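You operate a simulated robot arm through the tools that you are given. There is no shell and no other tool. Be economical: measure what you need, move in short steps, check, and stop when the job is done.

Carry out the task below with a simulated robot arm. There is one attempt and no reset: what you move stays moved.

## Task
Put the 17, 24 and 19 sockets in their marked pockets, then lock the tray.

It is judged by the outcome, as a careful person would: the job done as asked, and still so three seconds after it is handed in. It fails if anything else is knocked over, pushed out of place, dropped, spilled or broken.

## Robot
A 7-joint arm with a two-finger parallel gripper, fixed in place. Base frame: the origin is at the foot of the arm, x ahead of it, y to its left, z up; the work surface is at about z = 88. Units: cm, degrees, N and s.
With the tool pointing down near the work surface it reaches from about 30 to 70 cm from the base axis. Its first joint turns from -66.0 to 66.0 degrees. Payload 1.57 kg.
The TCP is the grasp point between the finger pads, 3 cm short of the fingertips. In the tool frame z runs along the fingers and y along their closing line. The gripper opens to 11 cm. The fingers are 2.4 cm wide and 1.2 cm thick; the gripper's body (4.8 by 11.2 cm) begins 7.8 cm behind the TCP.
Orientation is that of the tool frame in the base frame, as a unit quaternion [w, x, y, z]. With the fingers straight down and closing along the base's y, the tool's x points along the base's -x, its y along +y and its z along -z.

## Interface
- The arm moves only by the tool drive_tool. Its argument "targets" is a list of rows, each a list of 6 numbers: the shift along the tool's x, y, z in units of 40 mm (1.0 is 40 mm), then the turn, a rotation vector about the tool's x, y, z in units of 6 degrees (1.0 is 6 degrees). In form: [[dx, dy, dz, rx, ry, rz], ...]. A call has 1 to 12 rows; each row shifts and turns the commanded pose from where the row before left it, along the tool's axes as they then stand. "claw" is the finger opening in cm, from 0 to 11, set as the call begins (left out, the last holds). A call with a number of a shift or a turn outside -1 to 1 is refused whole. Rows are played at 5 a second. More than 5 cm and 8.6 degrees between two rows, or a gripper value outside its range, and nothing of the call is played. A pose out of reach is approached as far as the arm can. The call stops where the force on the tool passes 70 N (or 10 N more than at its start, if that is more) or the arm is blocked; 0.2 s more then pass. The fingers move at their own pace (about 10.8 cm/s each) and stop on an object; they squeeze with about 43 N. The grip force told is the motor's: it shows also when the fingers shut on nothing. Time passes only in rows, and 0.2 s behind the last, so rows that do not move let the fingers close. It gives the time, the measured TCP pose, the force on the tool (base axes), the opening and the grip force at its end, in the units of the frame above (readings bear some noise).
- Cameras (640 x 400 px; columns grow to the right, rows downward): "scene" is fixed at [16.17, -40.44, 139.76]; the picture's right is [0.68, -0.73, 0.00], its down [-0.48, -0.45, -0.75] and it looks along [0.55, 0.51, -0.66] (base axes); focal length 299 px, centre (320, 200). "wrist" rides on the gripper at [-3.6, 0, -8] in the tool frame; the picture's right is [0.00, -1.00, 0.00], its down [0.97, 0.00, -0.24] and it looks along [0.24, 0.00, 0.97] (tool axes); focal length 218 px, centre (320, 200). There is no depth. A picture from a camera that has moved, and an enlarged one, comes with that camera's place and axes in the base frame and with its lens. The place of the scene camera against the robot may be out by one fixed shift of up to 1.2 cm in any direction.
- capture(camera): a new picture of that camera. The clock stands still meanwhile.
- close_up(camera, box): a new picture of the part [left, top, right, bottom] of that camera's present view, enlarged. The clock stands still meanwhile.
- job_done(): hands the job in; it is judged then, once.

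Work in short steps. Places have to be worked out from the pictures, the camera data and where the tool is seen: move nearer, look again, correct. Check each grasp and each placing, and mend what went wrong. You have 120 turns and 84 pictures in all, those below and enlarged ones among them. Open the gripper and draw the arm clear of the work before you hand the job in, unless the task says otherwise; then end with one line.

The tools are called after "Request:" by a JSON object that holds its "method" and its "body". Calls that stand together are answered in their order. drive_tool: Moves the arm, as the interface text tells. Its arguments: {"type":"object","properties":{"targets":{"type":"array","items":{"type":"array","items":{"type":"number"}}},"claw":{"type":"number"}},"required":["targets"]} The other tools are called the same way: capture (camera) takes a picture; close_up (camera, box) takes an enlarged picture of a part of a camera's view; job_done () hands the job in.

At the start:

```text
time: 0.0
tool_pos: [42.24, -16.8, 119.37]
tool_rot: [0.0, 0.001, 1.0, 0.0]
wrist_force: [-0.2, 0.3, -0.6]
opening: 11.0
gripper_force: 0.0
```

scene: 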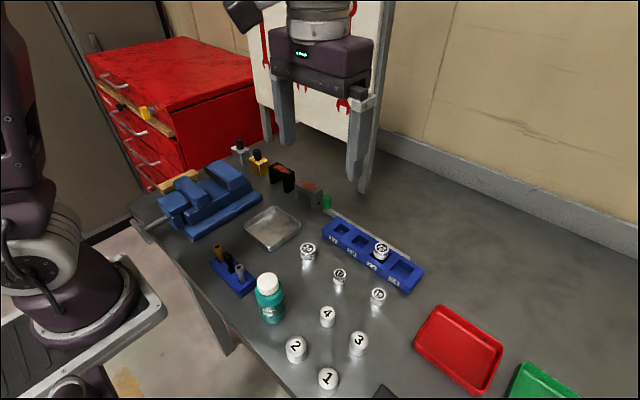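
wrist: 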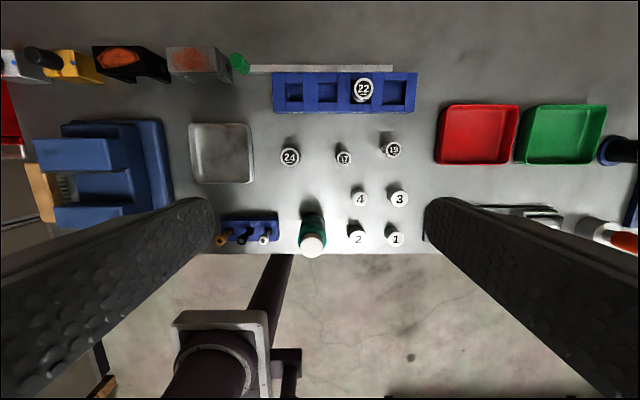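

The tray with four pockets holds the 22; sockets 24, 17, 19 stand in front. I take enlarged pictures to read the pocket labels and find the lock.

Request:
{"method": "close_up", "body": {"camera": "scene", "box": [290, 180, 450, 320]}}

Request:
{"method": "close_up", "body": {"camera": "wrist", "box": [220, 40, 440, 180]}}

```text
2.86 times, centred on (370, 250) of scene
camera zoom: at [16.17, -40.44, 139.76], right [0.68, -0.73, 0.0], down [-0.48, -0.45, -0.75], along [0.55, 0.51, -0.66], focal length 854 px, centre (177, 57)
```

zoom: 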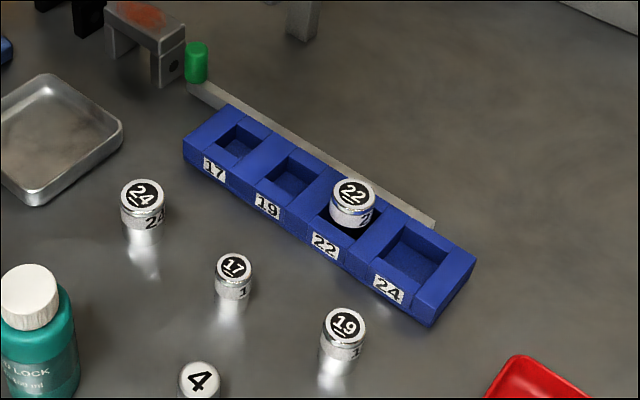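

```text
2.86 times, centred on (330, 110) of wrist
camera zoom: at [45.87, -16.71, 127.4], right [0.0, -1.0, 0.0], down [-0.97, 0.0, 0.24], along [-0.24, 0.0, -0.97], focal length 624 px, centre (291, 457)
```

zoom: 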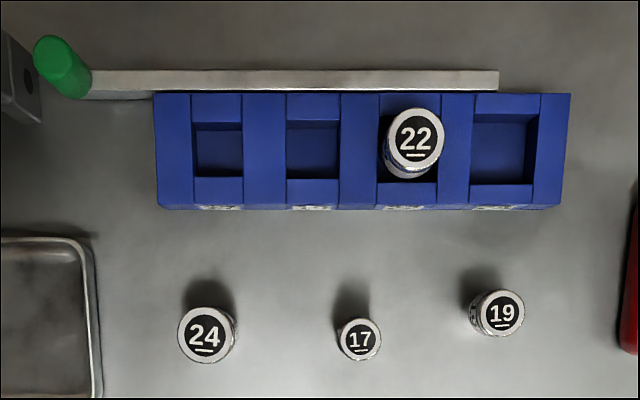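

Pockets are 17, 19, 22 and 24 from left to right, and a bar with a green knob lies behind the tray. I move lower and nearer to measure the sockets, pockets and lock.

Request:
{"method": "drive_tool", "body": {"targets": [[-0.3, 0, 0.75, 0, 0, 0], [-0.3, 0, 0.75, 0, 0, 0], [-0.3, 0, 0.75, 0, 0, 0], [-0.3, 0, 0.75, 0, 0, 0], [-0.3, 0, 0.75, 0, 0, 0], [0, 0, 0, 0, 0, 0]]}}

Request:
{"method": "capture", "body": {"camera": "wrist"}}

Request:
{"method": "close_up", "body": {"camera": "scene", "box": [310, 180, 430, 260]}}

```text
time: 1.4
tool_pos: [48.24, -16.65, 104.3]
tool_rot: [0.0, 0.0, 1.0, 0.0]
wrist_force: [0.6, 0.2, -0.7]
opening: 11.0
gripper_force: 0.1
```

```text
79 pictures are left
camera wrist: at [51.85, -16.66, 112.28], right [0.0, -1.0, 0.0], down [-0.97, 0.0, 0.24], along [-0.24, 0.0, -0.97], focal length 218 px, centre (320, 200)
```

wrist: 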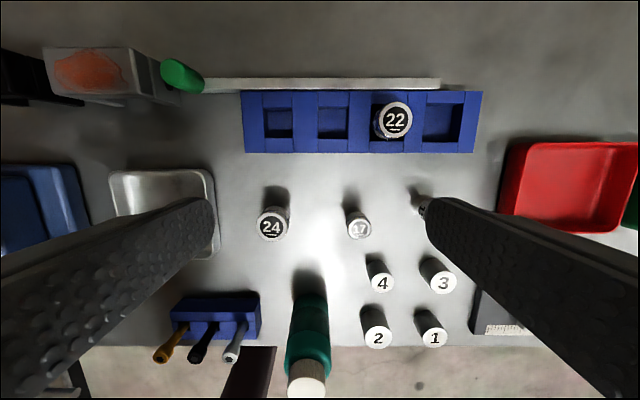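

```text
5.00 times, centred on (370, 220) of scene
camera zoom: at [16.17, -40.44, 139.76], right [0.68, -0.73, 0.0], down [-0.48, -0.45, -0.75], along [0.55, 0.51, -0.66], focal length 1494 px, centre (70, 100)
```

zoom: 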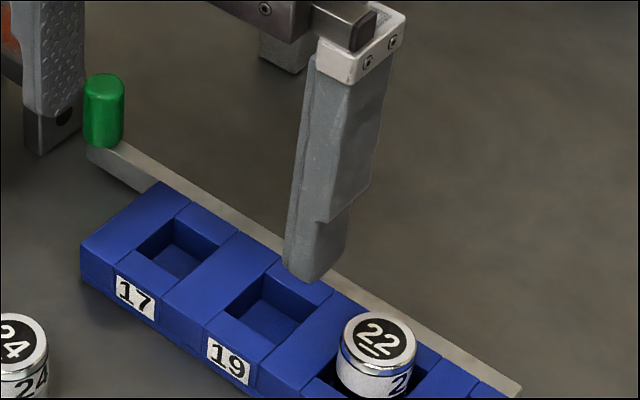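

Tray top is at about z=89.8 (x 51.2–57, y −9.3 to −32), with sockets about 4.5 cm tall. I move over the tray and look from above to measure the pockets and the bar and knob.

Request:
{"method": "drive_tool", "body": {"targets": [[-0.5, 0.4, 0, 0, 0, 0], [-0.5, 0.4, 0, 0, 0, 0], [-0.5, 0.4, 0, 0, 0, 0], [0, 0, 0, 0, 0, 0]]}}

Request:
{"method": "close_up", "body": {"camera": "wrist", "box": [140, 80, 360, 220]}}

Request:
{"method": "close_up", "body": {"camera": "wrist", "box": [300, 80, 520, 220]}}

Request:
{"method": "close_up", "body": {"camera": "scene", "box": [310, 180, 430, 260]}}

```text
time: 2.4
tool_pos: [54.2, -11.92, 104.35]
tool_rot: [0.0, 0.0, 1.0, 0.0]
wrist_force: [-1.1, 0.0, 0.2]
opening: 11.0
gripper_force: 0.1
```

```text
2.86 times, centred on (250, 150) of wrist
camera zoom: at [57.86, -11.94, 112.35], right [0.0, -1.0, 0.0], down [-0.97, 0.0, 0.24], along [-0.24, 0.0, -0.97], focal length 624 px, centre (520, 343)
```

zoom: 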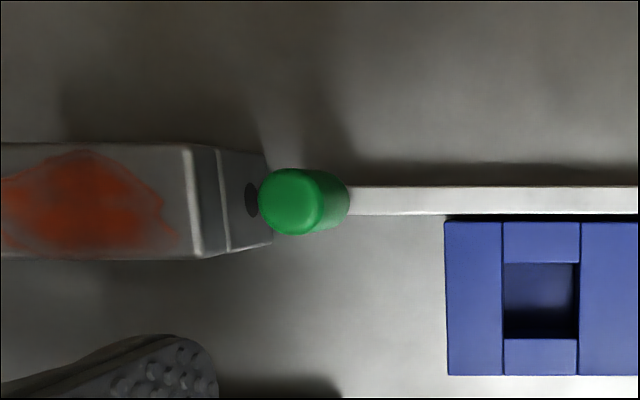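

```text
2.86 times, centred on (410, 150) of wrist
camera zoom: at [57.86, -11.94, 112.35], right [0.0, -1.0, 0.0], down [-0.97, 0.0, 0.24], along [-0.24, 0.0, -0.97], focal length 624 px, centre (63, 343)
```

zoom: 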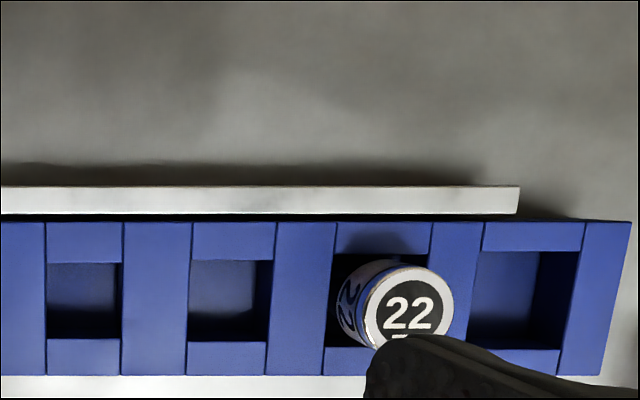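

```text
5.00 times, centred on (370, 220) of scene
camera zoom: at [16.17, -40.44, 139.76], right [0.68, -0.73, 0.0], down [-0.48, -0.45, -0.75], along [0.55, 0.51, -0.66], focal length 1494 px, centre (70, 100)
```

zoom: 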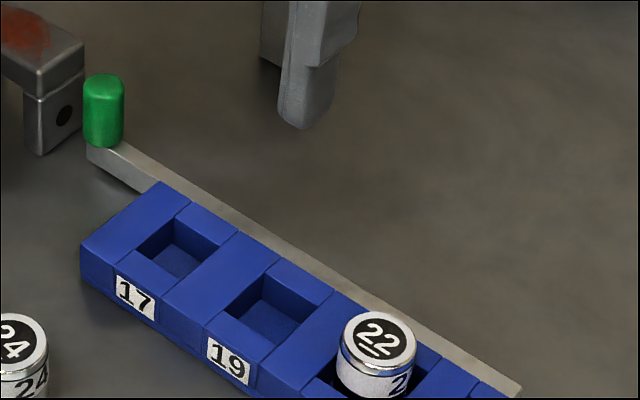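

Pocket centres: 17 at (53.85,−12.7), 19 at (53.85,−18.07), 24 at (53.87,−28.8). I go over the 24 socket, judged at (44.2,−12.05), and check from above.

Request:
{"method": "drive_tool", "body": {"targets": [[0.8, 0, 0, 0, 0, 0], [0.8, 0, 0, 0, 0, 0], [0.85, -0.03, 0.5, 0, 0, 0], [0, 0, 0.6, 0, 0, 0], [0, 0, 0, 0, 0, 0]], "claw": 6}}

Request:
{"method": "capture", "body": {"camera": "wrist"}}

```text
time: 3.6
tool_pos: [44.66, -12.07, 99.95]
tool_rot: [0.0, 0.0, 1.0, -0.001]
wrist_force: [-0.6, -0.2, -0.3]
opening: 6.03
gripper_force: 0.0
```

```text
74 pictures are left
camera wrist: at [48.12, -12.06, 108.0], right [0.0, -1.0, 0.0], down [-0.97, 0.0, 0.24], along [-0.24, 0.0, -0.97], focal length 218 px, centre (320, 200)
```

wrist: 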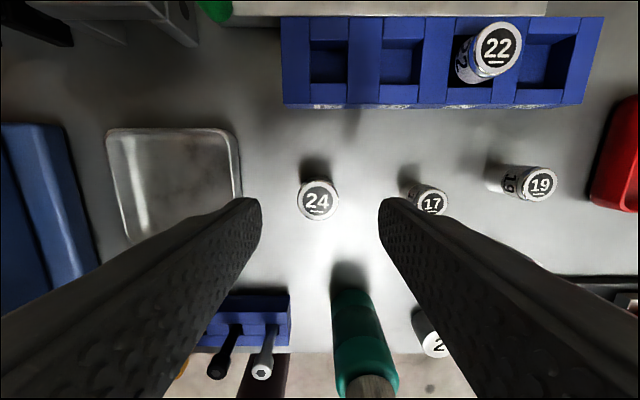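

The 24 is centred at (44.27,−12.0), right between the fingers. I descend to TCP z≈93.3 and close.

Request:
{"method": "drive_tool", "body": {"targets": [[0.05, 0, 0.6, 0, 0, 0], [0, 0, 0.6, 0, 0, 0], [0, 0, 0.47, 0, 0, 0], [0, 0, 0, 0, 0, 0]]}}

Request:
{"method": "drive_tool", "body": {"targets": [[0, 0, 0, 0, 0, 0], [0, 0, 0, 0, 0, 0], [0, 0, 0, 0, 0, 0]], "claw": 0}}

Request:
{"method": "capture", "body": {"camera": "wrist"}}

```text
time: 4.6
tool_pos: [44.29, -12.09, 93.21]
tool_rot: [-0.001, 0.0, 1.0, -0.001]
wrist_force: [-0.5, -0.1, -0.6]
opening: 6.01
gripper_force: 0.0
```

```text
time: 5.4
tool_pos: [44.29, -12.1, 93.29]
tool_rot: [0.0, 0.0, 1.0, -0.001]
wrist_force: [0.7, -1.1, -0.5]
opening: 3.09
gripper_force: 39.6
```

```text
73 pictures are left
camera wrist: at [47.85, -12.04, 101.35], right [0.0, -1.0, 0.0], down [-0.97, 0.0, 0.24], along [-0.24, 0.0, -0.97], focal length 218 px, centre (320, 200)
```

wrist: 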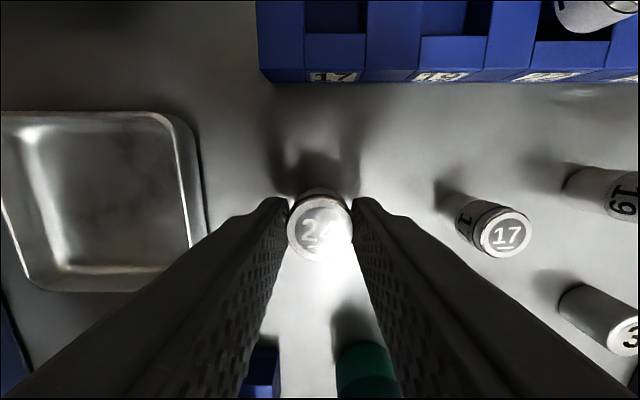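

The 24 is held with opening 3.09. I lift it, carry it over its pocket at height, and look.

Request:
{"method": "drive_tool", "body": {"targets": [[0, 0, -0.7, 0, 0, 0], [0, 0, -0.7, 0, 0, 0], [0, 0, -0.6, 0, 0, 0], [-0.483, -0.838, 0, 0, 0, 0], [-0.483, -0.838, 0, 0, 0, 0], [-0.483, -0.838, 0, 0, 0, 0], [-0.483, -0.838, 0, 0, 0, 0], [-0.483, -0.838, 0, 0, 0, 0], [0, 0, 0, 0, 0, 0], [0, 0, 0, 0, 0, 0]]}}

Request:
{"method": "capture", "body": {"camera": "wrist"}}

Request:
{"method": "close_up", "body": {"camera": "scene", "box": [340, 200, 460, 300]}}

```text
time: 7.6
tool_pos: [53.92, -28.9, 101.19]
tool_rot: [0.001, 0.0, 1.0, 0.0]
wrist_force: [-0.6, 0.0, -1.7]
opening: 3.07
gripper_force: 39.9
```

```text
72 pictures are left
camera wrist: at [57.51, -28.8, 109.31], right [0.0, -1.0, 0.0], down [-0.97, 0.0, 0.24], along [-0.24, 0.0, -0.97], focal length 218 px, centre (320, 200)
```

wrist: 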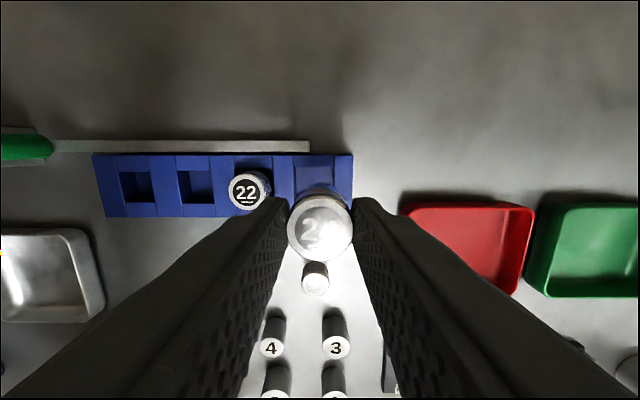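

```text
4.00 times, centred on (400, 250) of scene
camera zoom: at [16.17, -40.45, 139.76], right [0.68, -0.73, 0.0], down [-0.48, -0.45, -0.75], along [0.55, 0.51, -0.66], focal length 1195 px, centre (0, 0)
```

zoom: 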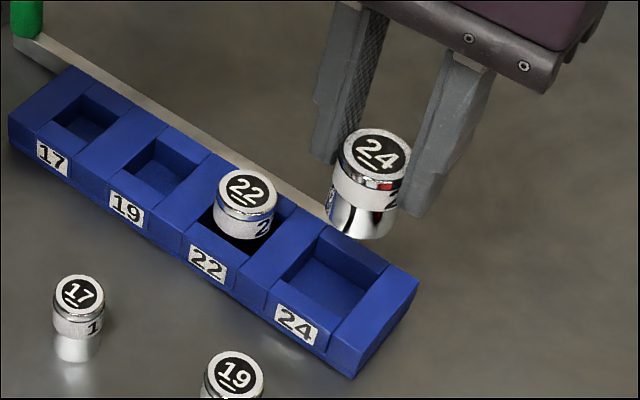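

The pocket's back edge is visible past the socket; an enlarged view refines the alignment.

Request:
{"method": "close_up", "body": {"camera": "wrist", "box": [210, 140, 370, 240]}}

```text
4.00 times, centred on (290, 190) of wrist
camera zoom: at [57.51, -28.8, 109.31], right [0.0, -1.0, 0.0], down [-0.97, 0.0, 0.24], along [-0.24, 0.0, -0.97], focal length 873 px, centre (440, 240)
```

zoom: 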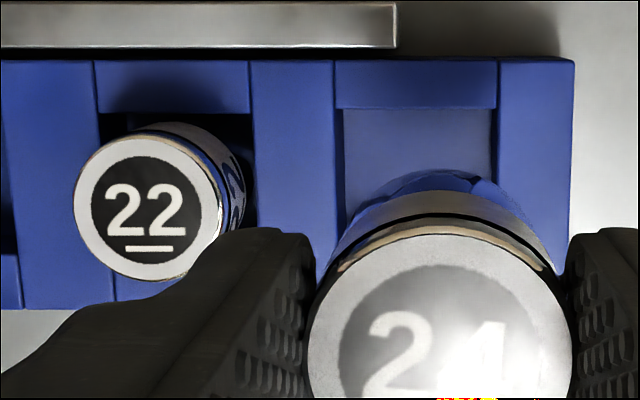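

In this view the pocket centre is 0.5 cm to the +y side of the socket and about 0.3 cm further out; the tray top is nearer z=90.4. I correct and lower to just above the tray.

Request:
{"method": "drive_tool", "body": {"targets": [[-0.075, 0.128, 0.4, 0, 0, 0], [0, 0, 0.4, 0, 0, 0], [0, 0, 0.4, 0, 0, 0], [0, 0, 0, 0, 0, 0]]}}

Request:
{"method": "close_up", "body": {"camera": "wrist", "box": [220, 100, 420, 240]}}

Request:
{"method": "close_up", "body": {"camera": "scene", "box": [350, 220, 450, 300]}}

```text
time: 8.6
tool_pos: [54.24, -28.2, 96.4]
tool_rot: [0.001, 0.001, 1.0, 0.0]
wrist_force: [-0.3, 0.2, -1.0]
opening: 3.08
gripper_force: 39.6
```

```text
2.86 times, centred on (320, 170) of wrist
camera zoom: at [57.81, -28.26, 104.46], right [0.0, -1.0, 0.0], down [-0.97, 0.0, 0.24], along [-0.24, 0.0, -0.97], focal length 624 px, centre (320, 286)
```

zoom: 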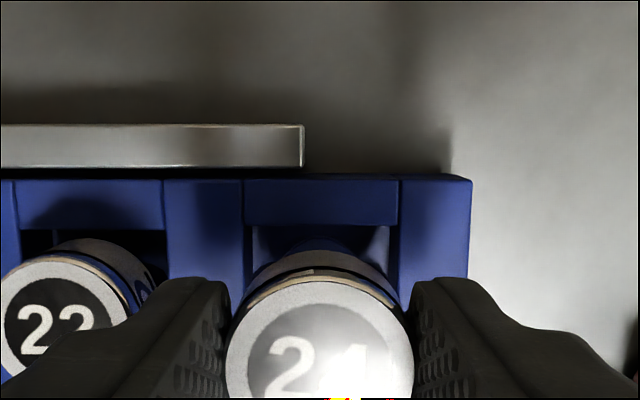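

```text
5.00 times, centred on (400, 260) of scene
camera zoom: at [16.17, -40.45, 139.76], right [0.68, -0.73, 0.0], down [-0.48, -0.45, -0.75], along [0.55, 0.51, -0.66], focal length 1494 px, centre (-80, -100)
```

zoom: 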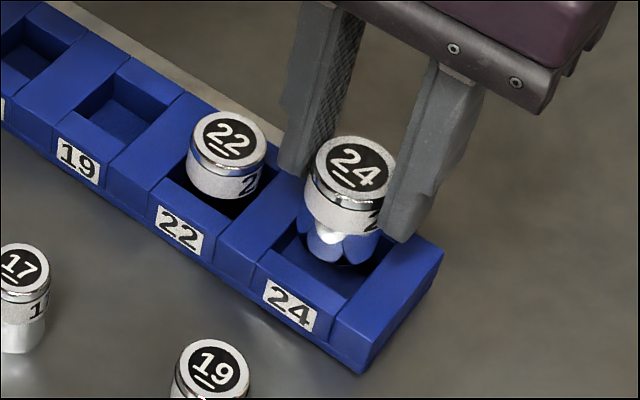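

Alignment looks right in y and x. I lower 1.4 cm in small steps and watch the force.

Request:
{"method": "drive_tool", "body": {"targets": [[0, 0, 0.12, 0, 0, 0], [0, 0, 0.12, 0, 0, 0], [0, 0, 0.11, 0, 0, 0], [0, 0, 0, 0, 0, 0]]}}

Request:
{"method": "close_up", "body": {"camera": "scene", "box": [350, 220, 450, 300]}}

```text
time: 9.6
tool_pos: [54.2, -28.35, 95.06]
tool_rot: [0.0, 0.0, 1.0, 0.0]
wrist_force: [0.1, -0.5, -1.1]
opening: 3.07
gripper_force: 39.5
```

```text
5.00 times, centred on (400, 260) of scene
camera zoom: at [16.17, -40.45, 139.76], right [0.68, -0.73, 0.0], down [-0.48, -0.45, -0.75], along [0.55, 0.51, -0.66], focal length 1494 px, centre (-80, -100)
```

zoom: 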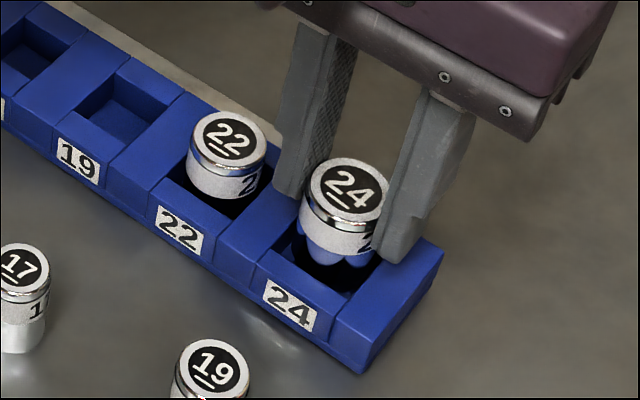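

No contact so far and the socket is entering the pocket. I lower further in 2–3 mm steps.

Request:
{"method": "drive_tool", "body": {"targets": [[0, 0, 0.07, 0, 0, 0], [0, 0, 0.07, 0, 0, 0], [0, 0, 0.06, 0, 0, 0], [0, 0, 0, 0, 0, 0]]}}

Request:
{"method": "close_up", "body": {"camera": "scene", "box": [350, 220, 450, 300]}}

```text
time: 10.6
tool_pos: [54.34, -28.25, 94.2]
tool_rot: [-0.001, -0.001, 1.0, 0.0]
wrist_force: [0.6, 0.6, -1.8]
opening: 3.08
gripper_force: 39.7
```

```text
5.00 times, centred on (400, 260) of scene
camera zoom: at [16.17, -40.45, 139.76], right [0.68, -0.73, 0.0], down [-0.48, -0.45, -0.75], along [0.55, 0.51, -0.66], focal length 1494 px, centre (-80, -100)
```

zoom: 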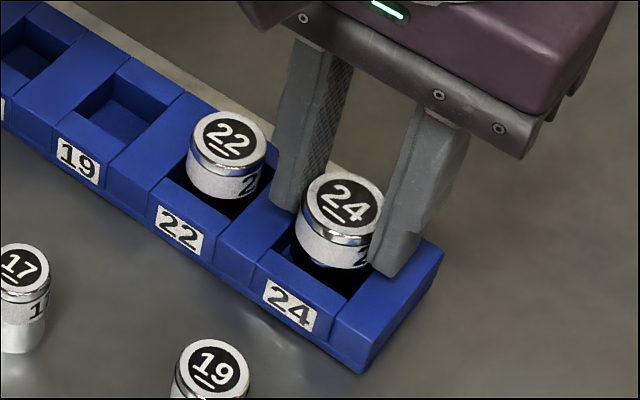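

Still free. I go on down in about 1.5 mm steps.

Request:
{"method": "drive_tool", "body": {"targets": [[0, 0, 0.04, 0, 0, 0], [0, 0, 0.04, 0, 0, 0], [0, 0, 0.03, 0, 0, 0], [0, 0, 0, 0, 0, 0]]}}

Request:
{"method": "close_up", "body": {"camera": "scene", "box": [350, 220, 450, 300]}}

```text
time: 11.6
tool_pos: [54.32, -28.39, 93.95]
tool_rot: [0.0, 0.0, 1.0, 0.0]
wrist_force: [-2.0, 1.5, 8.2]
opening: 3.08
gripper_force: 40.4
```

```text
5.00 times, centred on (400, 260) of scene
camera zoom: at [16.15, -40.44, 139.77], right [0.68, -0.73, 0.0], down [-0.48, -0.45, -0.75], along [0.55, 0.51, -0.66], focal length 1494 px, centre (-80, -100)
```

zoom: 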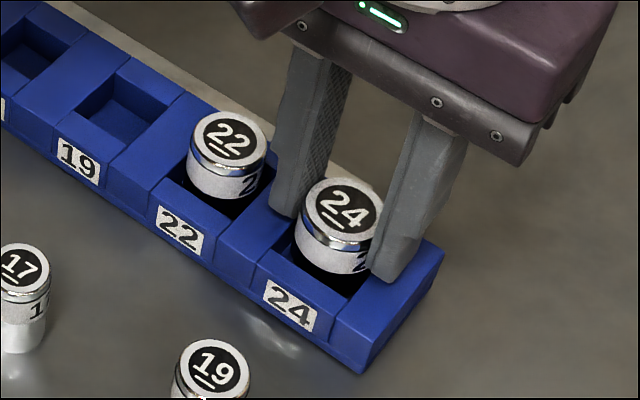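

A 9 N rise at z≈93.9 means it is on the pocket floor. I open slightly and lift away.

Request:
{"method": "drive_tool", "body": {"targets": [[0, 0, 0, 0, 0, 0], [0, 0, 0, 0, 0, 0], [0, 0, -0.4, 0, 0, 0], [0, 0, -0.7, 0, 0, 0], [0, 0, -0.9, 0, 0, 0], [0, 0, 0, 0, 0, 0]], "claw": 4.2}}

Request:
{"method": "close_up", "body": {"camera": "wrist", "box": [220, 100, 420, 240]}}

Request:
{"method": "close_up", "body": {"camera": "scene", "box": [310, 200, 450, 300]}}

```text
time: 13.0
tool_pos: [54.34, -28.42, 101.78]
tool_rot: [0.0, 0.0, 1.0, 0.0]
wrist_force: [0.9, 0.1, -0.3]
opening: 4.22
gripper_force: 0.0
```

```text
2.86 times, centred on (320, 170) of wrist
camera zoom: at [57.84, -28.31, 109.87], right [0.0, -1.0, 0.0], down [-0.97, 0.0, 0.24], along [-0.24, 0.0, -0.97], focal length 624 px, centre (320, 286)
```

zoom: 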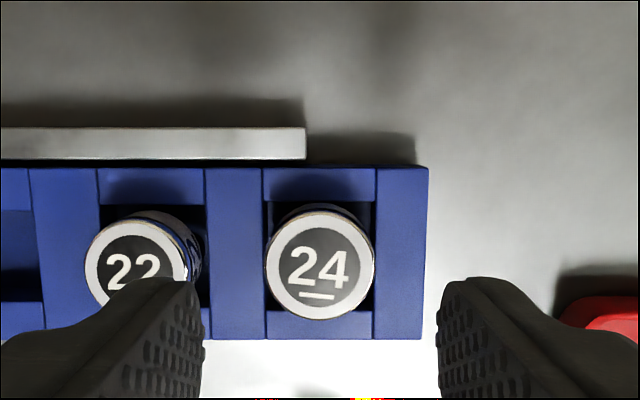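

```text
4.00 times, centred on (380, 250) of scene
camera zoom: at [16.17, -40.44, 139.76], right [0.68, -0.73, 0.0], down [-0.48, -0.45, -0.75], along [0.55, 0.51, -0.66], focal length 1195 px, centre (80, 0)
```

zoom: 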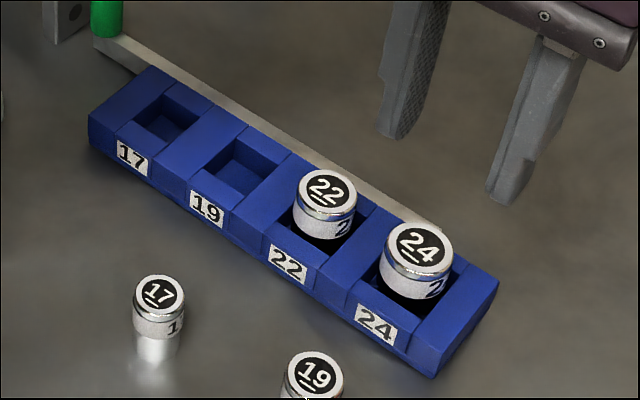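

24 is seated. I move over the 19 socket, judged at (45.2,−28.35).

Request:
{"method": "drive_tool", "body": {"targets": [[0.76, 0, 0, 0, 0, 0], [0.76, 0, 0, 0, 0, 0], [0.76, 0, 0.4, 0, 0, 0], [0, 0, 0, 0, 0, 0], [0, 0, 0, 0, 0, 0]], "claw": 5.5}}

Request:
{"method": "close_up", "body": {"camera": "wrist", "box": [220, 140, 420, 280]}}

```text
time: 14.2
tool_pos: [45.05, -28.26, 100.42]
tool_rot: [0.0, 0.0, 1.0, 0.0]
wrist_force: [0.4, 0.3, 0.3]
opening: 5.5
gripper_force: 0.0
```

```text
2.86 times, centred on (320, 210) of wrist
camera zoom: at [48.68, -28.29, 108.38], right [0.0, -1.0, 0.0], down [-0.97, 0.0, 0.24], along [-0.24, 0.0, -0.97], focal length 624 px, centre (320, 171)
```

zoom: 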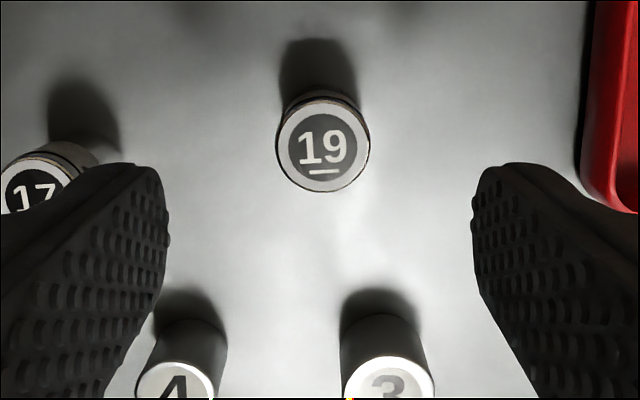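

19 centre at about (45.3,−28.37). I adjust, descend and grip.

Request:
{"method": "drive_tool", "body": {"targets": [[-0.05, -0.02, 0.6, 0, 0, 0], [0, 0, 0.6, 0, 0, 0], [0, 0, 0.58, 0, 0, 0], [0, 0, 0, 0, 0, 0]]}}

Request:
{"method": "drive_tool", "body": {"targets": [[0, 0, 0, 0, 0, 0], [0, 0, 0, 0, 0, 0], [0, 0, 0, 0, 0, 0]], "claw": 0}}

Request:
{"method": "close_up", "body": {"camera": "wrist", "box": [220, 160, 420, 300]}}

```text
time: 15.2
tool_pos: [45.15, -28.44, 93.1]
tool_rot: [0.0, 0.0, 1.0, 0.0]
wrist_force: [-0.2, -0.6, -1.1]
opening: 5.48
gripper_force: 0.0
```

```text
time: 16.0
tool_pos: [45.21, -28.36, 93.07]
tool_rot: [0.0, 0.0, 1.0, 0.0]
wrist_force: [0.5, -0.3, -0.6]
opening: 2.45
gripper_force: 36.2
```

```text
2.86 times, centred on (320, 230) of wrist
camera zoom: at [48.82, -28.38, 101.15], right [0.0, -1.0, 0.0], down [-0.97, 0.0, 0.24], along [-0.24, 0.0, -0.97], focal length 624 px, centre (320, 114)
```

zoom: 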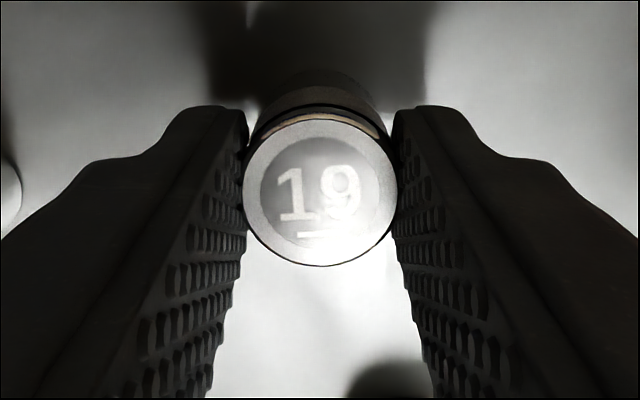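

19 held, opening 2.45. I lift and carry it to above its pocket at (53.97,−17.9).

Request:
{"method": "drive_tool", "body": {"targets": [[0, 0, -0.7, 0, 0, 0], [0, 0, -0.7, 0, 0, 0], [0, 0, -0.57, 0, 0, 0], [-0.548, 0.655, 0, 0, 0, 0], [-0.548, 0.655, 0, 0, 0, 0], [-0.548, 0.655, 0, 0, 0, 0], [-0.548, 0.655, 0, 0, 0, 0], [0, 0, 0, 0, 0, 0], [0, 0, 0, 0, 0, 0]]}}

Request:
{"method": "close_up", "body": {"camera": "wrist", "box": [220, 130, 420, 270]}}

```text
time: 18.0
tool_pos: [54.11, -17.83, 101.02]
tool_rot: [0.0, 0.0, 1.0, 0.0]
wrist_force: [0.4, 0.4, 0.0]
opening: 2.44
gripper_force: 36.5
```

```text
2.86 times, centred on (320, 200) of wrist
camera zoom: at [57.65, -17.83, 109.03], right [0.0, -1.0, 0.0], down [-0.97, 0.0, 0.24], along [-0.24, 0.0, -0.97], focal length 624 px, centre (320, 200)
```

zoom: 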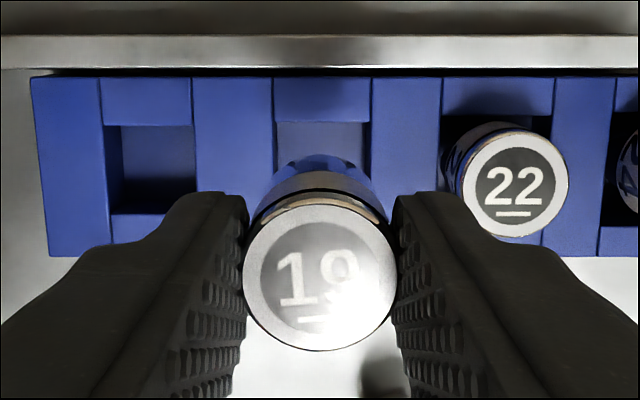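

Nearly aligned (0.07 cm off). I correct and lower into the pocket, slowing at the end.

Request:
{"method": "drive_tool", "body": {"targets": [[0.02, -0.018, 0.5, 0, 0, 0], [0, 0, 0.5, 0, 0, 0], [0, 0, 0.2, 0, 0, 0], [0, 0, 0.15, 0, 0, 0], [0, 0, 0, 0, 0, 0]]}}

Request:
{"method": "close_up", "body": {"camera": "scene", "box": [310, 200, 450, 300]}}

```text
time: 19.2
tool_pos: [54.05, -17.96, 95.66]
tool_rot: [0.0, 0.0, 1.0, 0.0]
wrist_force: [-0.1, -0.3, -0.2]
opening: 2.47
gripper_force: 36.7
```

```text
4.00 times, centred on (380, 250) of scene
camera zoom: at [16.17, -40.45, 139.76], right [0.68, -0.73, 0.0], down [-0.48, -0.45, -0.75], along [0.55, 0.51, -0.66], focal length 1195 px, centre (80, 0)
```

zoom: 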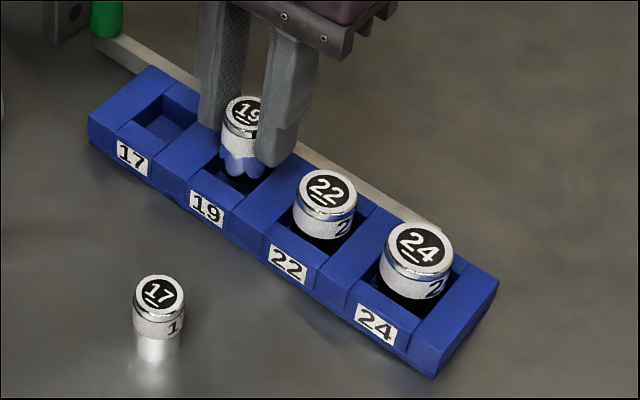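

Above the pocket and free of contact. I continue down 1.7 cm in small steps.

Request:
{"method": "drive_tool", "body": {"targets": [[0, 0, 0.12, 0, 0, 0], [0, 0, 0.12, 0, 0, 0], [0, 0, 0.1, 0, 0, 0], [0, 0, 0.06, 0, 0, 0], [0, 0, 0, 0, 0, 0]]}}

Request:
{"method": "close_up", "body": {"camera": "scene", "box": [310, 200, 450, 300]}}

```text
time: 20.4
tool_pos: [54.0, -17.95, 93.91]
tool_rot: [0.0, -0.001, 1.0, 0.0]
wrist_force: [0.7, 0.1, -0.1]
opening: 2.49
gripper_force: 36.4
```

```text
4.00 times, centred on (380, 250) of scene
camera zoom: at [16.17, -40.45, 139.76], right [0.68, -0.73, 0.0], down [-0.48, -0.45, -0.75], along [0.55, 0.51, -0.66], focal length 1195 px, centre (80, 0)
```

zoom: 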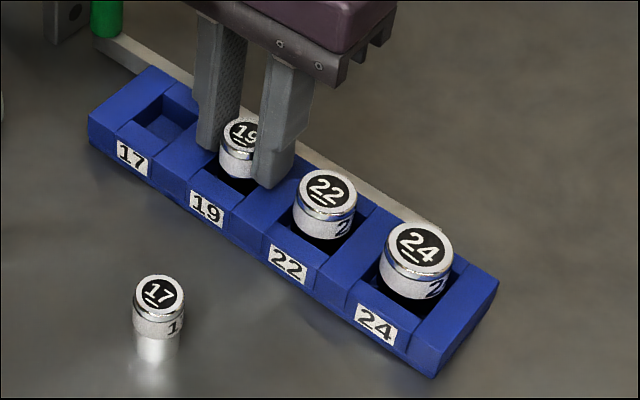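

It is well inside the pocket; a couple more millimetres should reach the floor.

Request:
{"method": "drive_tool", "body": {"targets": [[0, 0, 0.03, 0, 0, 0], [0, 0, 0.03, 0, 0, 0], [0, 0, 0, 0, 0, 0]]}}

```text
time: 21.2
tool_pos: [54.03, -18.0, 93.77]
tool_rot: [0.0, 0.001, 1.0, 0.0]
wrist_force: [0.4, 0.9, -1.1]
opening: 2.47
gripper_force: 36.7
```

Request:
{"method": "drive_tool", "body": {"targets": [[0, 0, 0.03, 0, 0, 0], [0, 0, 0, 0, 0, 0]]}}

```text
time: 21.8
tool_pos: [53.93, -18.02, 93.73]
tool_rot: [0.0, -0.001, 1.0, 0.0]
wrist_force: [-1.9, 1.8, 13.4]
opening: 2.51
gripper_force: 36.4
```

The 14 N rise shows floor contact. I release and rise.

Request:
{"method": "drive_tool", "body": {"targets": [[0, 0, 0, 0, 0, 0], [0, 0, 0, 0, 0, 0], [0, 0, -0.4, 0, 0, 0], [0, 0, -0.7, 0, 0, 0], [0, 0, -0.7, 0, 0, 0], [0, 0, 0, 0, 0, 0]], "claw": 3.6}}

Request:
{"method": "close_up", "body": {"camera": "wrist", "box": [220, 130, 420, 270]}}

```text
time: 23.2
tool_pos: [53.89, -17.98, 100.85]
tool_rot: [0.0, 0.001, 1.0, 0.0]
wrist_force: [-0.3, -0.1, -0.2]
opening: 3.6
gripper_force: 0.1
```

```text
2.86 times, centred on (320, 200) of wrist
camera zoom: at [57.55, -17.91, 108.83], right [0.0, -1.0, 0.0], down [-0.97, 0.0, 0.24], along [-0.24, 0.0, -0.97], focal length 624 px, centre (320, 200)
```

zoom: 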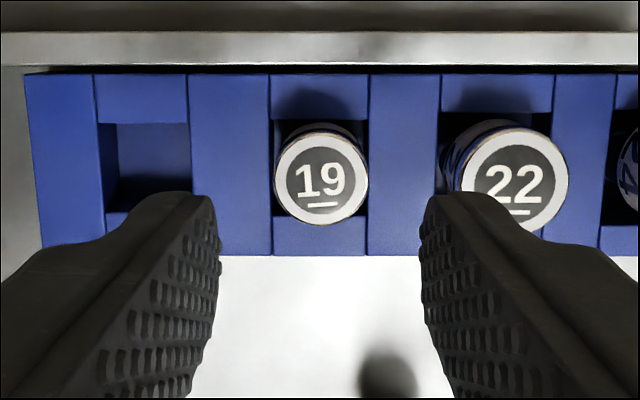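

19 seated. Now to above the 17 socket at about (43.9,−20.55).

Request:
{"method": "drive_tool", "body": {"targets": [[0.84, -0.214, 0, 0, 0, 0], [0.84, -0.214, 0, 0, 0, 0], [0.83, -0.214, 0.1, 0, 0, 0], [0, 0, 0, 0, 0, 0], [0, 0, 0, 0, 0, 0]], "claw": 5}}

Request:
{"method": "close_up", "body": {"camera": "wrist", "box": [220, 140, 420, 280]}}

```text
time: 24.4
tool_pos: [43.98, -20.5, 100.35]
tool_rot: [0.0, 0.0, 1.0, 0.001]
wrist_force: [0.2, 0.5, -0.7]
opening: 5.03
gripper_force: 0.1
```

```text
2.86 times, centred on (320, 210) of wrist
camera zoom: at [47.54, -20.52, 108.44], right [0.0, -1.0, 0.0], down [-0.97, 0.0, 0.24], along [-0.24, 0.0, -0.97], focal length 624 px, centre (320, 171)
```

zoom: 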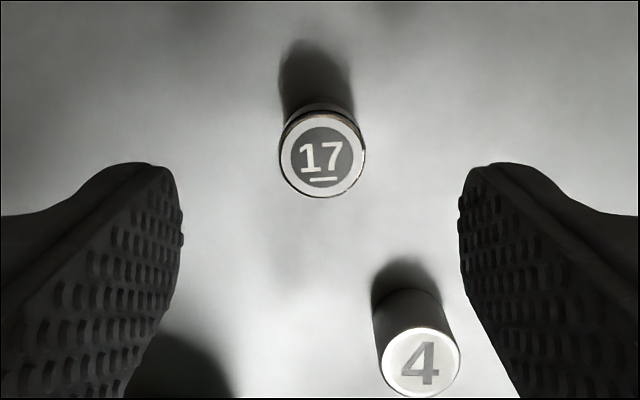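

17 is centred. Descend and grip.

Request:
{"method": "drive_tool", "body": {"targets": [[0, -0.01, 0.6, 0, 0, 0], [0, 0, 0.6, 0, 0, 0], [0, 0, 0.59, 0, 0, 0], [0, 0, 0, 0, 0, 0]]}}

Request:
{"method": "drive_tool", "body": {"targets": [[0, 0, 0, 0, 0, 0], [0, 0, 0, 0, 0, 0], [0, 0, 0, 0, 0, 0]], "claw": 0}}

Request:
{"method": "close_up", "body": {"camera": "wrist", "box": [220, 160, 420, 300]}}

```text
time: 25.4
tool_pos: [43.97, -20.6, 93.36]
tool_rot: [0.0, 0.0, 1.0, 0.0]
wrist_force: [-0.2, 0.8, -0.3]
opening: 5.0
gripper_force: 0.0
```

```text
time: 26.2
tool_pos: [44.03, -20.56, 93.21]
tool_rot: [0.0, 0.0, 1.0, 0.0]
wrist_force: [0.1, -0.3, -0.6]
opening: 2.27
gripper_force: 35.0
```

```text
2.86 times, centred on (320, 230) of wrist
camera zoom: at [47.56, -20.55, 101.27], right [0.0, -1.0, 0.0], down [-0.97, 0.0, 0.24], along [-0.24, 0.0, -0.97], focal length 624 px, centre (320, 114)
```

zoom: 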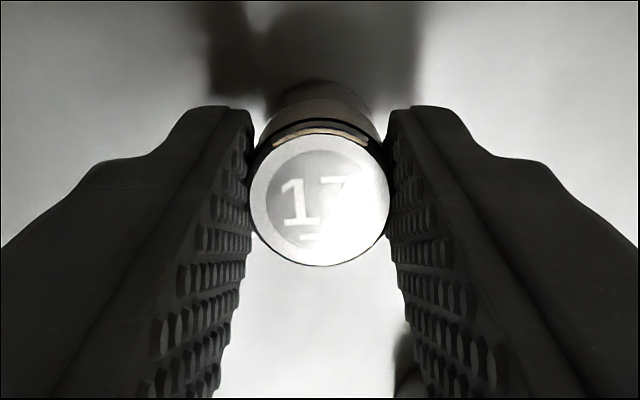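

17 held, opening 2.27. I lift and carry it above its pocket.

Request:
{"method": "drive_tool", "body": {"targets": [[0, 0, -0.7, 0, 0, 0], [0, 0, -0.7, 0, 0, 0], [0, 0, -0.57, 0, 0, 0], [-0.634, 0.49, 0, 0, 0, 0], [-0.634, 0.49, 0, 0, 0, 0], [-0.634, 0.49, 0, 0, 0, 0], [-0.634, 0.49, 0, 0, 0, 0], [0, 0, 0, 0, 0, 0], [0, 0, 0, 0, 0, 0]]}}

Request:
{"method": "close_up", "body": {"camera": "wrist", "box": [220, 130, 420, 270]}}

```text
time: 28.2
tool_pos: [54.15, -12.71, 100.97]
tool_rot: [0.0, 0.0, 1.0, 0.0]
wrist_force: [0.3, 0.1, -0.6]
opening: 2.28
gripper_force: 35.7
```

```text
2.86 times, centred on (320, 200) of wrist
camera zoom: at [57.69, -12.65, 109.11], right [0.0, -1.0, 0.0], down [-0.97, 0.0, 0.24], along [-0.24, 0.0, -0.97], focal length 624 px, centre (320, 200)
```

zoom: 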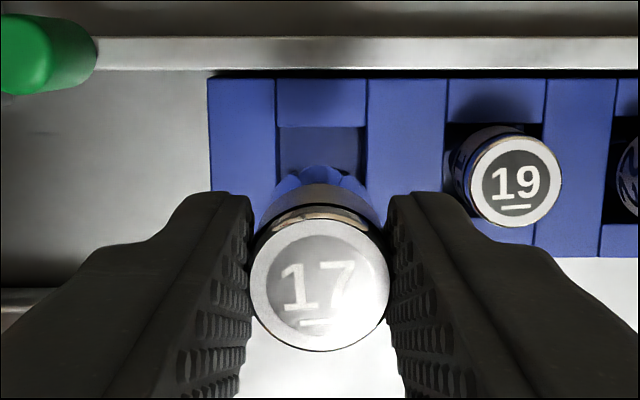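

Well aligned. I lower into the pocket in two stages.

Request:
{"method": "drive_tool", "body": {"targets": [[0, 0, 0.5, 0, 0, 0], [0, -0.005, 0.5, 0, 0, 0], [0, 0, 0.2, 0, 0, 0], [0, 0, 0.15, 0, 0, 0], [0, 0, 0.1, 0, 0, 0], [0, 0, 0, 0, 0, 0]]}}

Request:
{"method": "close_up", "body": {"camera": "scene", "box": [310, 200, 450, 300]}}

```text
time: 29.6
tool_pos: [54.08, -12.78, 95.36]
tool_rot: [0.0, 0.0, 1.0, 0.0]
wrist_force: [0.5, 0.0, 0.2]
opening: 2.28
gripper_force: 35.2
```

```text
4.00 times, centred on (380, 250) of scene
camera zoom: at [16.17, -40.45, 139.76], right [0.68, -0.73, 0.0], down [-0.48, -0.45, -0.75], along [0.55, 0.51, -0.66], focal length 1195 px, centre (80, 0)
```

zoom: 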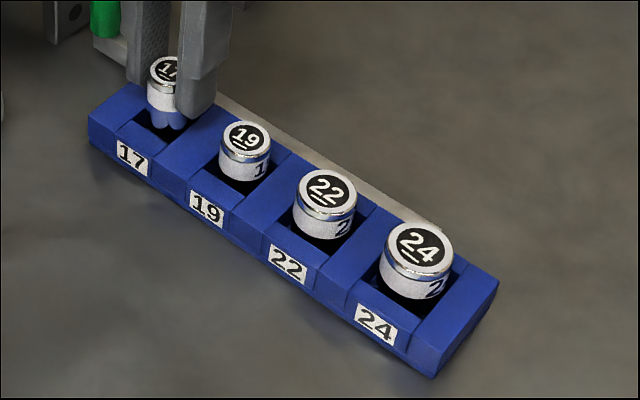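

It is just entering the pocket without contact. I continue down.

Request:
{"method": "drive_tool", "body": {"targets": [[0, 0, 0.1, 0, 0, 0], [0, 0, 0.1, 0, 0, 0], [0, 0, 0.1, 0, 0, 0], [0, 0, 0.03, 0, 0, 0], [0, 0, 0, 0, 0, 0]]}}

Request:
{"method": "drive_tool", "body": {"targets": [[0, 0, 0.03, 0, 0, 0], [0, 0, 0, 0, 0, 0]]}}

```text
time: 30.8
tool_pos: [54.11, -12.81, 94.1]
tool_rot: [-0.001, 0.0, 1.0, 0.0]
wrist_force: [0.8, -0.2, -1.0]
opening: 2.29
gripper_force: 35.1
```

```text
time: 31.4
tool_pos: [54.12, -12.77, 93.87]
tool_rot: [0.001, 0.0, 1.0, 0.0]
wrist_force: [0.4, 0.7, -0.7]
opening: 2.27
gripper_force: 35.2
```

Almost at the floor; one more millimetre.

Request:
{"method": "drive_tool", "body": {"targets": [[0, 0, 0.025, 0, 0, 0], [0, 0, 0, 0, 0, 0]]}}

```text
time: 32.0
tool_pos: [54.03, -12.78, 93.81]
tool_rot: [0.0, -0.001, 1.0, 0.0]
wrist_force: [0.0, -0.2, 0.3]
opening: 2.26
gripper_force: 35.3
```

Light contact at the expected floor height; I release, rise, and look at the whole lock area.

Request:
{"method": "drive_tool", "body": {"targets": [[0, 0, 0, 0, 0, 0], [0, 0, 0, 0, 0, 0], [0, 0, -0.4, 0, 0, 0], [0, 0, -0.7, 0, 0, 0], [0, 0, -0.9, 0, 0, 0], [0.5, 0.9, -0.3, 0, 0, 0], [0.5, 0.9, 0, 0, 0, 0], [0, 0, 0, 0, 0, 0]], "claw": 3.4}}

Request:
{"method": "capture", "body": {"camera": "wrist"}}

Request:
{"method": "close_up", "body": {"camera": "scene", "box": [260, 150, 460, 300]}}

Request:
{"method": "close_up", "body": {"camera": "scene", "box": [290, 170, 370, 230]}}

```text
time: 33.8
tool_pos: [50.05, -5.59, 102.95]
tool_rot: [0.0, 0.0, 1.0, 0.0]
wrist_force: [0.0, 0.3, 0.2]
opening: 3.41
gripper_force: 0.0
```

```text
52 pictures are left
camera wrist: at [53.65, -5.58, 110.98], right [0.0, -1.0, 0.0], down [-0.97, 0.0, 0.24], along [-0.24, 0.0, -0.97], focal length 218 px, centre (320, 200)
```

wrist: 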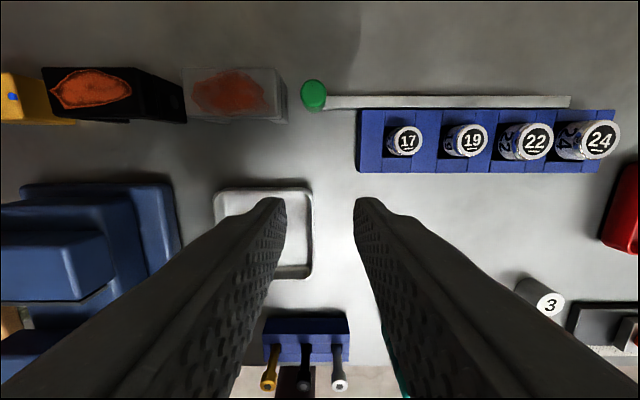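

```text
2.67 times, centred on (360, 225) of scene
camera zoom: at [16.17, -40.44, 139.76], right [0.68, -0.73, 0.0], down [-0.48, -0.45, -0.75], along [0.55, 0.51, -0.66], focal length 797 px, centre (213, 133)
```

zoom: 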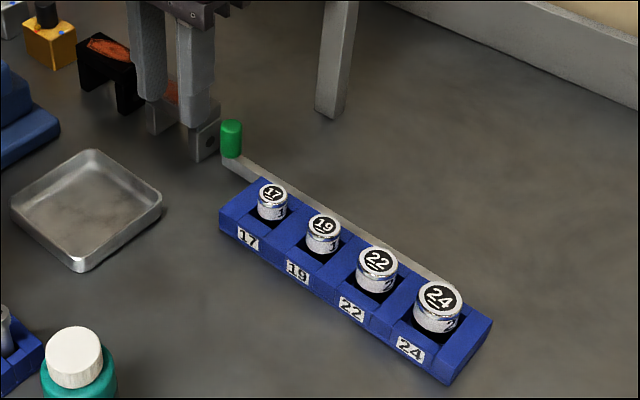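

```text
6.67 times, centred on (330, 200) of scene
camera zoom: at [16.17, -40.44, 139.76], right [0.68, -0.73, 0.0], down [-0.48, -0.45, -0.75], along [0.55, 0.51, -0.66], focal length 1992 px, centre (253, 200)
```

zoom: 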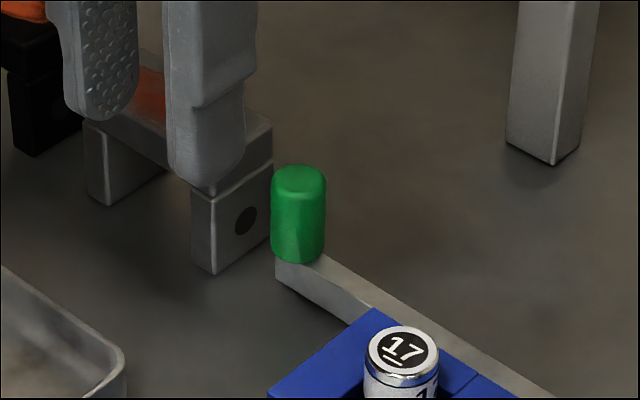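

All four sockets sit in their pockets. The bar is as long as the tray but offset about 4 cm towards +y, so it appears to be a slide bolt to be pushed to −y by its green knob at about (57.5,−5.05, top 93.2). I turn the gripper 90° so the fingers can straddle the knob along x, away from the grey block.

Request:
{"method": "drive_tool", "body": {"targets": [[0, 0, 0, 0, 0, 1], [0, 0, 0, 0, 0, 1], [0, 0, 0, 0, 0, 1], [0, 0, 0, 0, 0, 1], [0, 0, 0, 0, 0, 1], [0, 0, 0, 0, 0, 1], [0, 0, 0, 0, 0, 1], [0, 0, 0, 0, 0, 1]], "claw": 4}}

Request:
{"method": "drive_tool", "body": {"targets": [[0, 0, 0, 0, 0, 1], [0, 0, 0, 0, 0, 1], [0, 0, 0, 0, 0, 1], [0, 0, 0, 0, 0, 1], [0, 0, 0, 0, 0, 1], [0, 0, 0, 0, 0, 1], [0, 0, 0, 0, 0, 1], [0, 0, 0, 0, 0, 0]]}}

```text
time: 35.6
tool_pos: [50.05, -5.45, 103.01]
tool_rot: [0.0, 0.408, 0.913, 0.0]
wrist_force: [0.0, 0.1, -0.5]
opening: 4.02
gripper_force: 0.0
```

```text
time: 37.4
tool_pos: [50.13, -5.58, 103.01]
tool_rot: [0.0, 0.708, 0.706, 0.0]
wrist_force: [0.0, -0.4, -0.2]
opening: 3.99
gripper_force: 0.0
```

The tool's x now runs along base +y and its y along base +x. I move above the knob and look.

Request:
{"method": "drive_tool", "body": {"targets": [[0.02, 0.62, 0, 0, 0, 0], [0.02, 0.62, 0, 0, 0, 0], [0, 0.61, 0, 0, 0, 0], [0, 0, 0.5, 0, 0, 0], [0, 0, 0, 0, 0, 0]]}}

Request:
{"method": "capture", "body": {"camera": "wrist"}}

```text
time: 38.6
tool_pos: [57.57, -5.43, 101.0]
tool_rot: [0.0, 0.707, 0.707, 0.0]
wrist_force: [0.2, -0.2, 0.2]
opening: 3.98
gripper_force: 0.0
```

```text
49 pictures are left
camera wrist: at [57.54, -9.0, 109.07], right [-1.0, 0.0, 0.0], down [0.0, 0.97, 0.24], along [0.0, 0.24, -0.97], focal length 218 px, centre (320, 200)
```

wrist: 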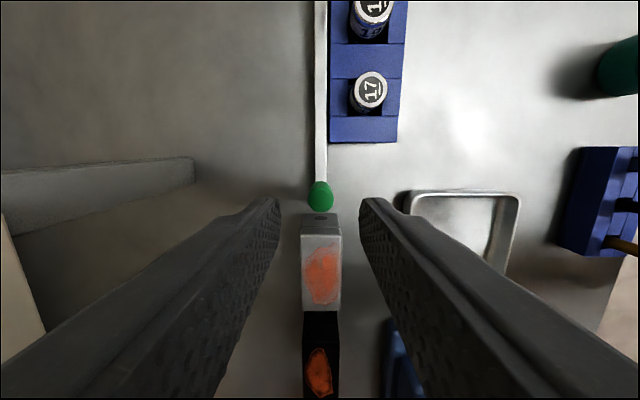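

The fingers straddle the knob in x. I take an enlarged view to refine the knob's y and the gap to the grey block.

Request:
{"method": "close_up", "body": {"camera": "wrist", "box": [270, 150, 370, 250]}}

```text
4.00 times, centred on (320, 200) of wrist
camera zoom: at [57.54, -9.0, 109.07], right [-1.0, 0.0, 0.0], down [0.0, 0.97, 0.24], along [0.0, 0.24, -0.97], focal length 873 px, centre (320, 200)
```

zoom: 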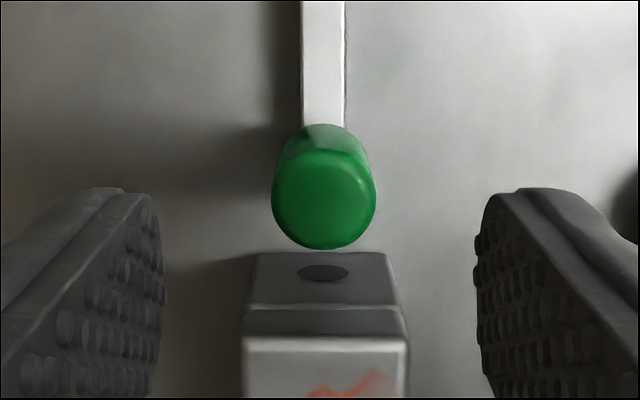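

Knob at (57.48,−5.07), block face at y≈−2.4, so there is room. I descend to z≈93.9 and close on the knob.

Request:
{"method": "drive_tool", "body": {"targets": [[0.04, -0.01, 0.6, 0, 0, 0], [0, 0, 0.6, 0, 0, 0], [0, 0, 0.57, 0, 0, 0], [0, 0, 0, 0, 0, 0]]}}

Request:
{"method": "drive_tool", "body": {"targets": [[0, 0, 0, 0, 0, 0], [0, 0, 0, 0, 0, 0], [0, 0, 0, 0, 0, 0]], "claw": 1.5}}

Request:
{"method": "close_up", "body": {"camera": "scene", "box": [290, 150, 430, 260]}}

```text
time: 39.6
tool_pos: [57.62, -5.18, 93.84]
tool_rot: [0.0, 0.707, 0.707, -0.001]
wrist_force: [0.0, -0.1, -0.1]
opening: 3.97
gripper_force: 0.1
```

```text
time: 40.4
tool_pos: [57.51, -5.26, 93.85]
tool_rot: [-0.001, 0.707, 0.707, -0.001]
wrist_force: [-9.3, 0.3, -1.7]
opening: 1.92
gripper_force: 33.0
```

```text
3.64 times, centred on (360, 205) of scene
camera zoom: at [16.14, -40.45, 139.77], right [0.68, -0.73, 0.0], down [-0.48, -0.45, -0.75], along [0.55, 0.51, -0.66], focal length 1087 px, centre (174, 182)
```

zoom: 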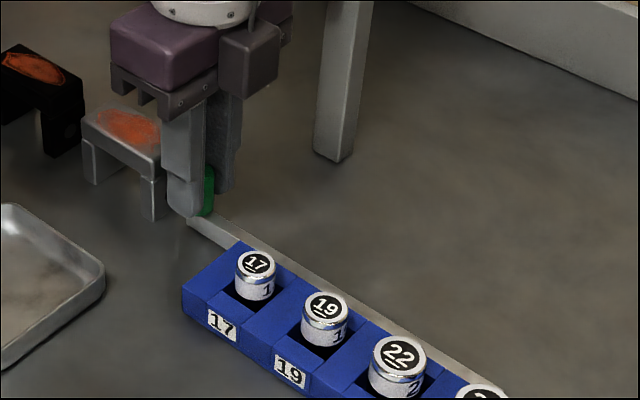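

Knob gripped (1.92 cm). I try a short slide of about 1 cm to −y and watch the force.

Request:
{"method": "drive_tool", "body": {"targets": [[-0.08, -0.02, 0, 0, 0, 0], [-0.08, 0, 0, 0, 0, 0], [-0.08, 0, 0, 0, 0, 0], [0, 0, 0, 0, 0, 0]]}}

Request:
{"method": "close_up", "body": {"camera": "scene", "box": [310, 180, 450, 290]}}

```text
time: 41.4
tool_pos: [57.53, -6.17, 93.86]
tool_rot: [0.0, 0.708, 0.706, 0.0]
wrist_force: [8.4, 0.3, -20.7]
opening: 1.89
gripper_force: 32.9
```

```text
3.64 times, centred on (380, 235) of scene
camera zoom: at [16.23, -40.45, 139.75], right [0.68, -0.73, 0.0], down [-0.48, -0.45, -0.75], along [0.55, 0.51, -0.66], focal length 1087 px, centre (102, 73)
```

zoom: 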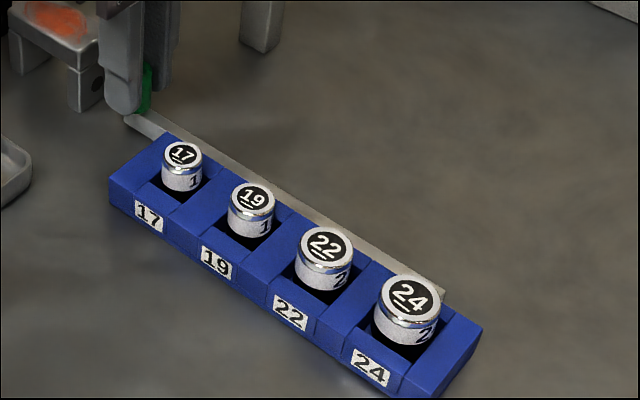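

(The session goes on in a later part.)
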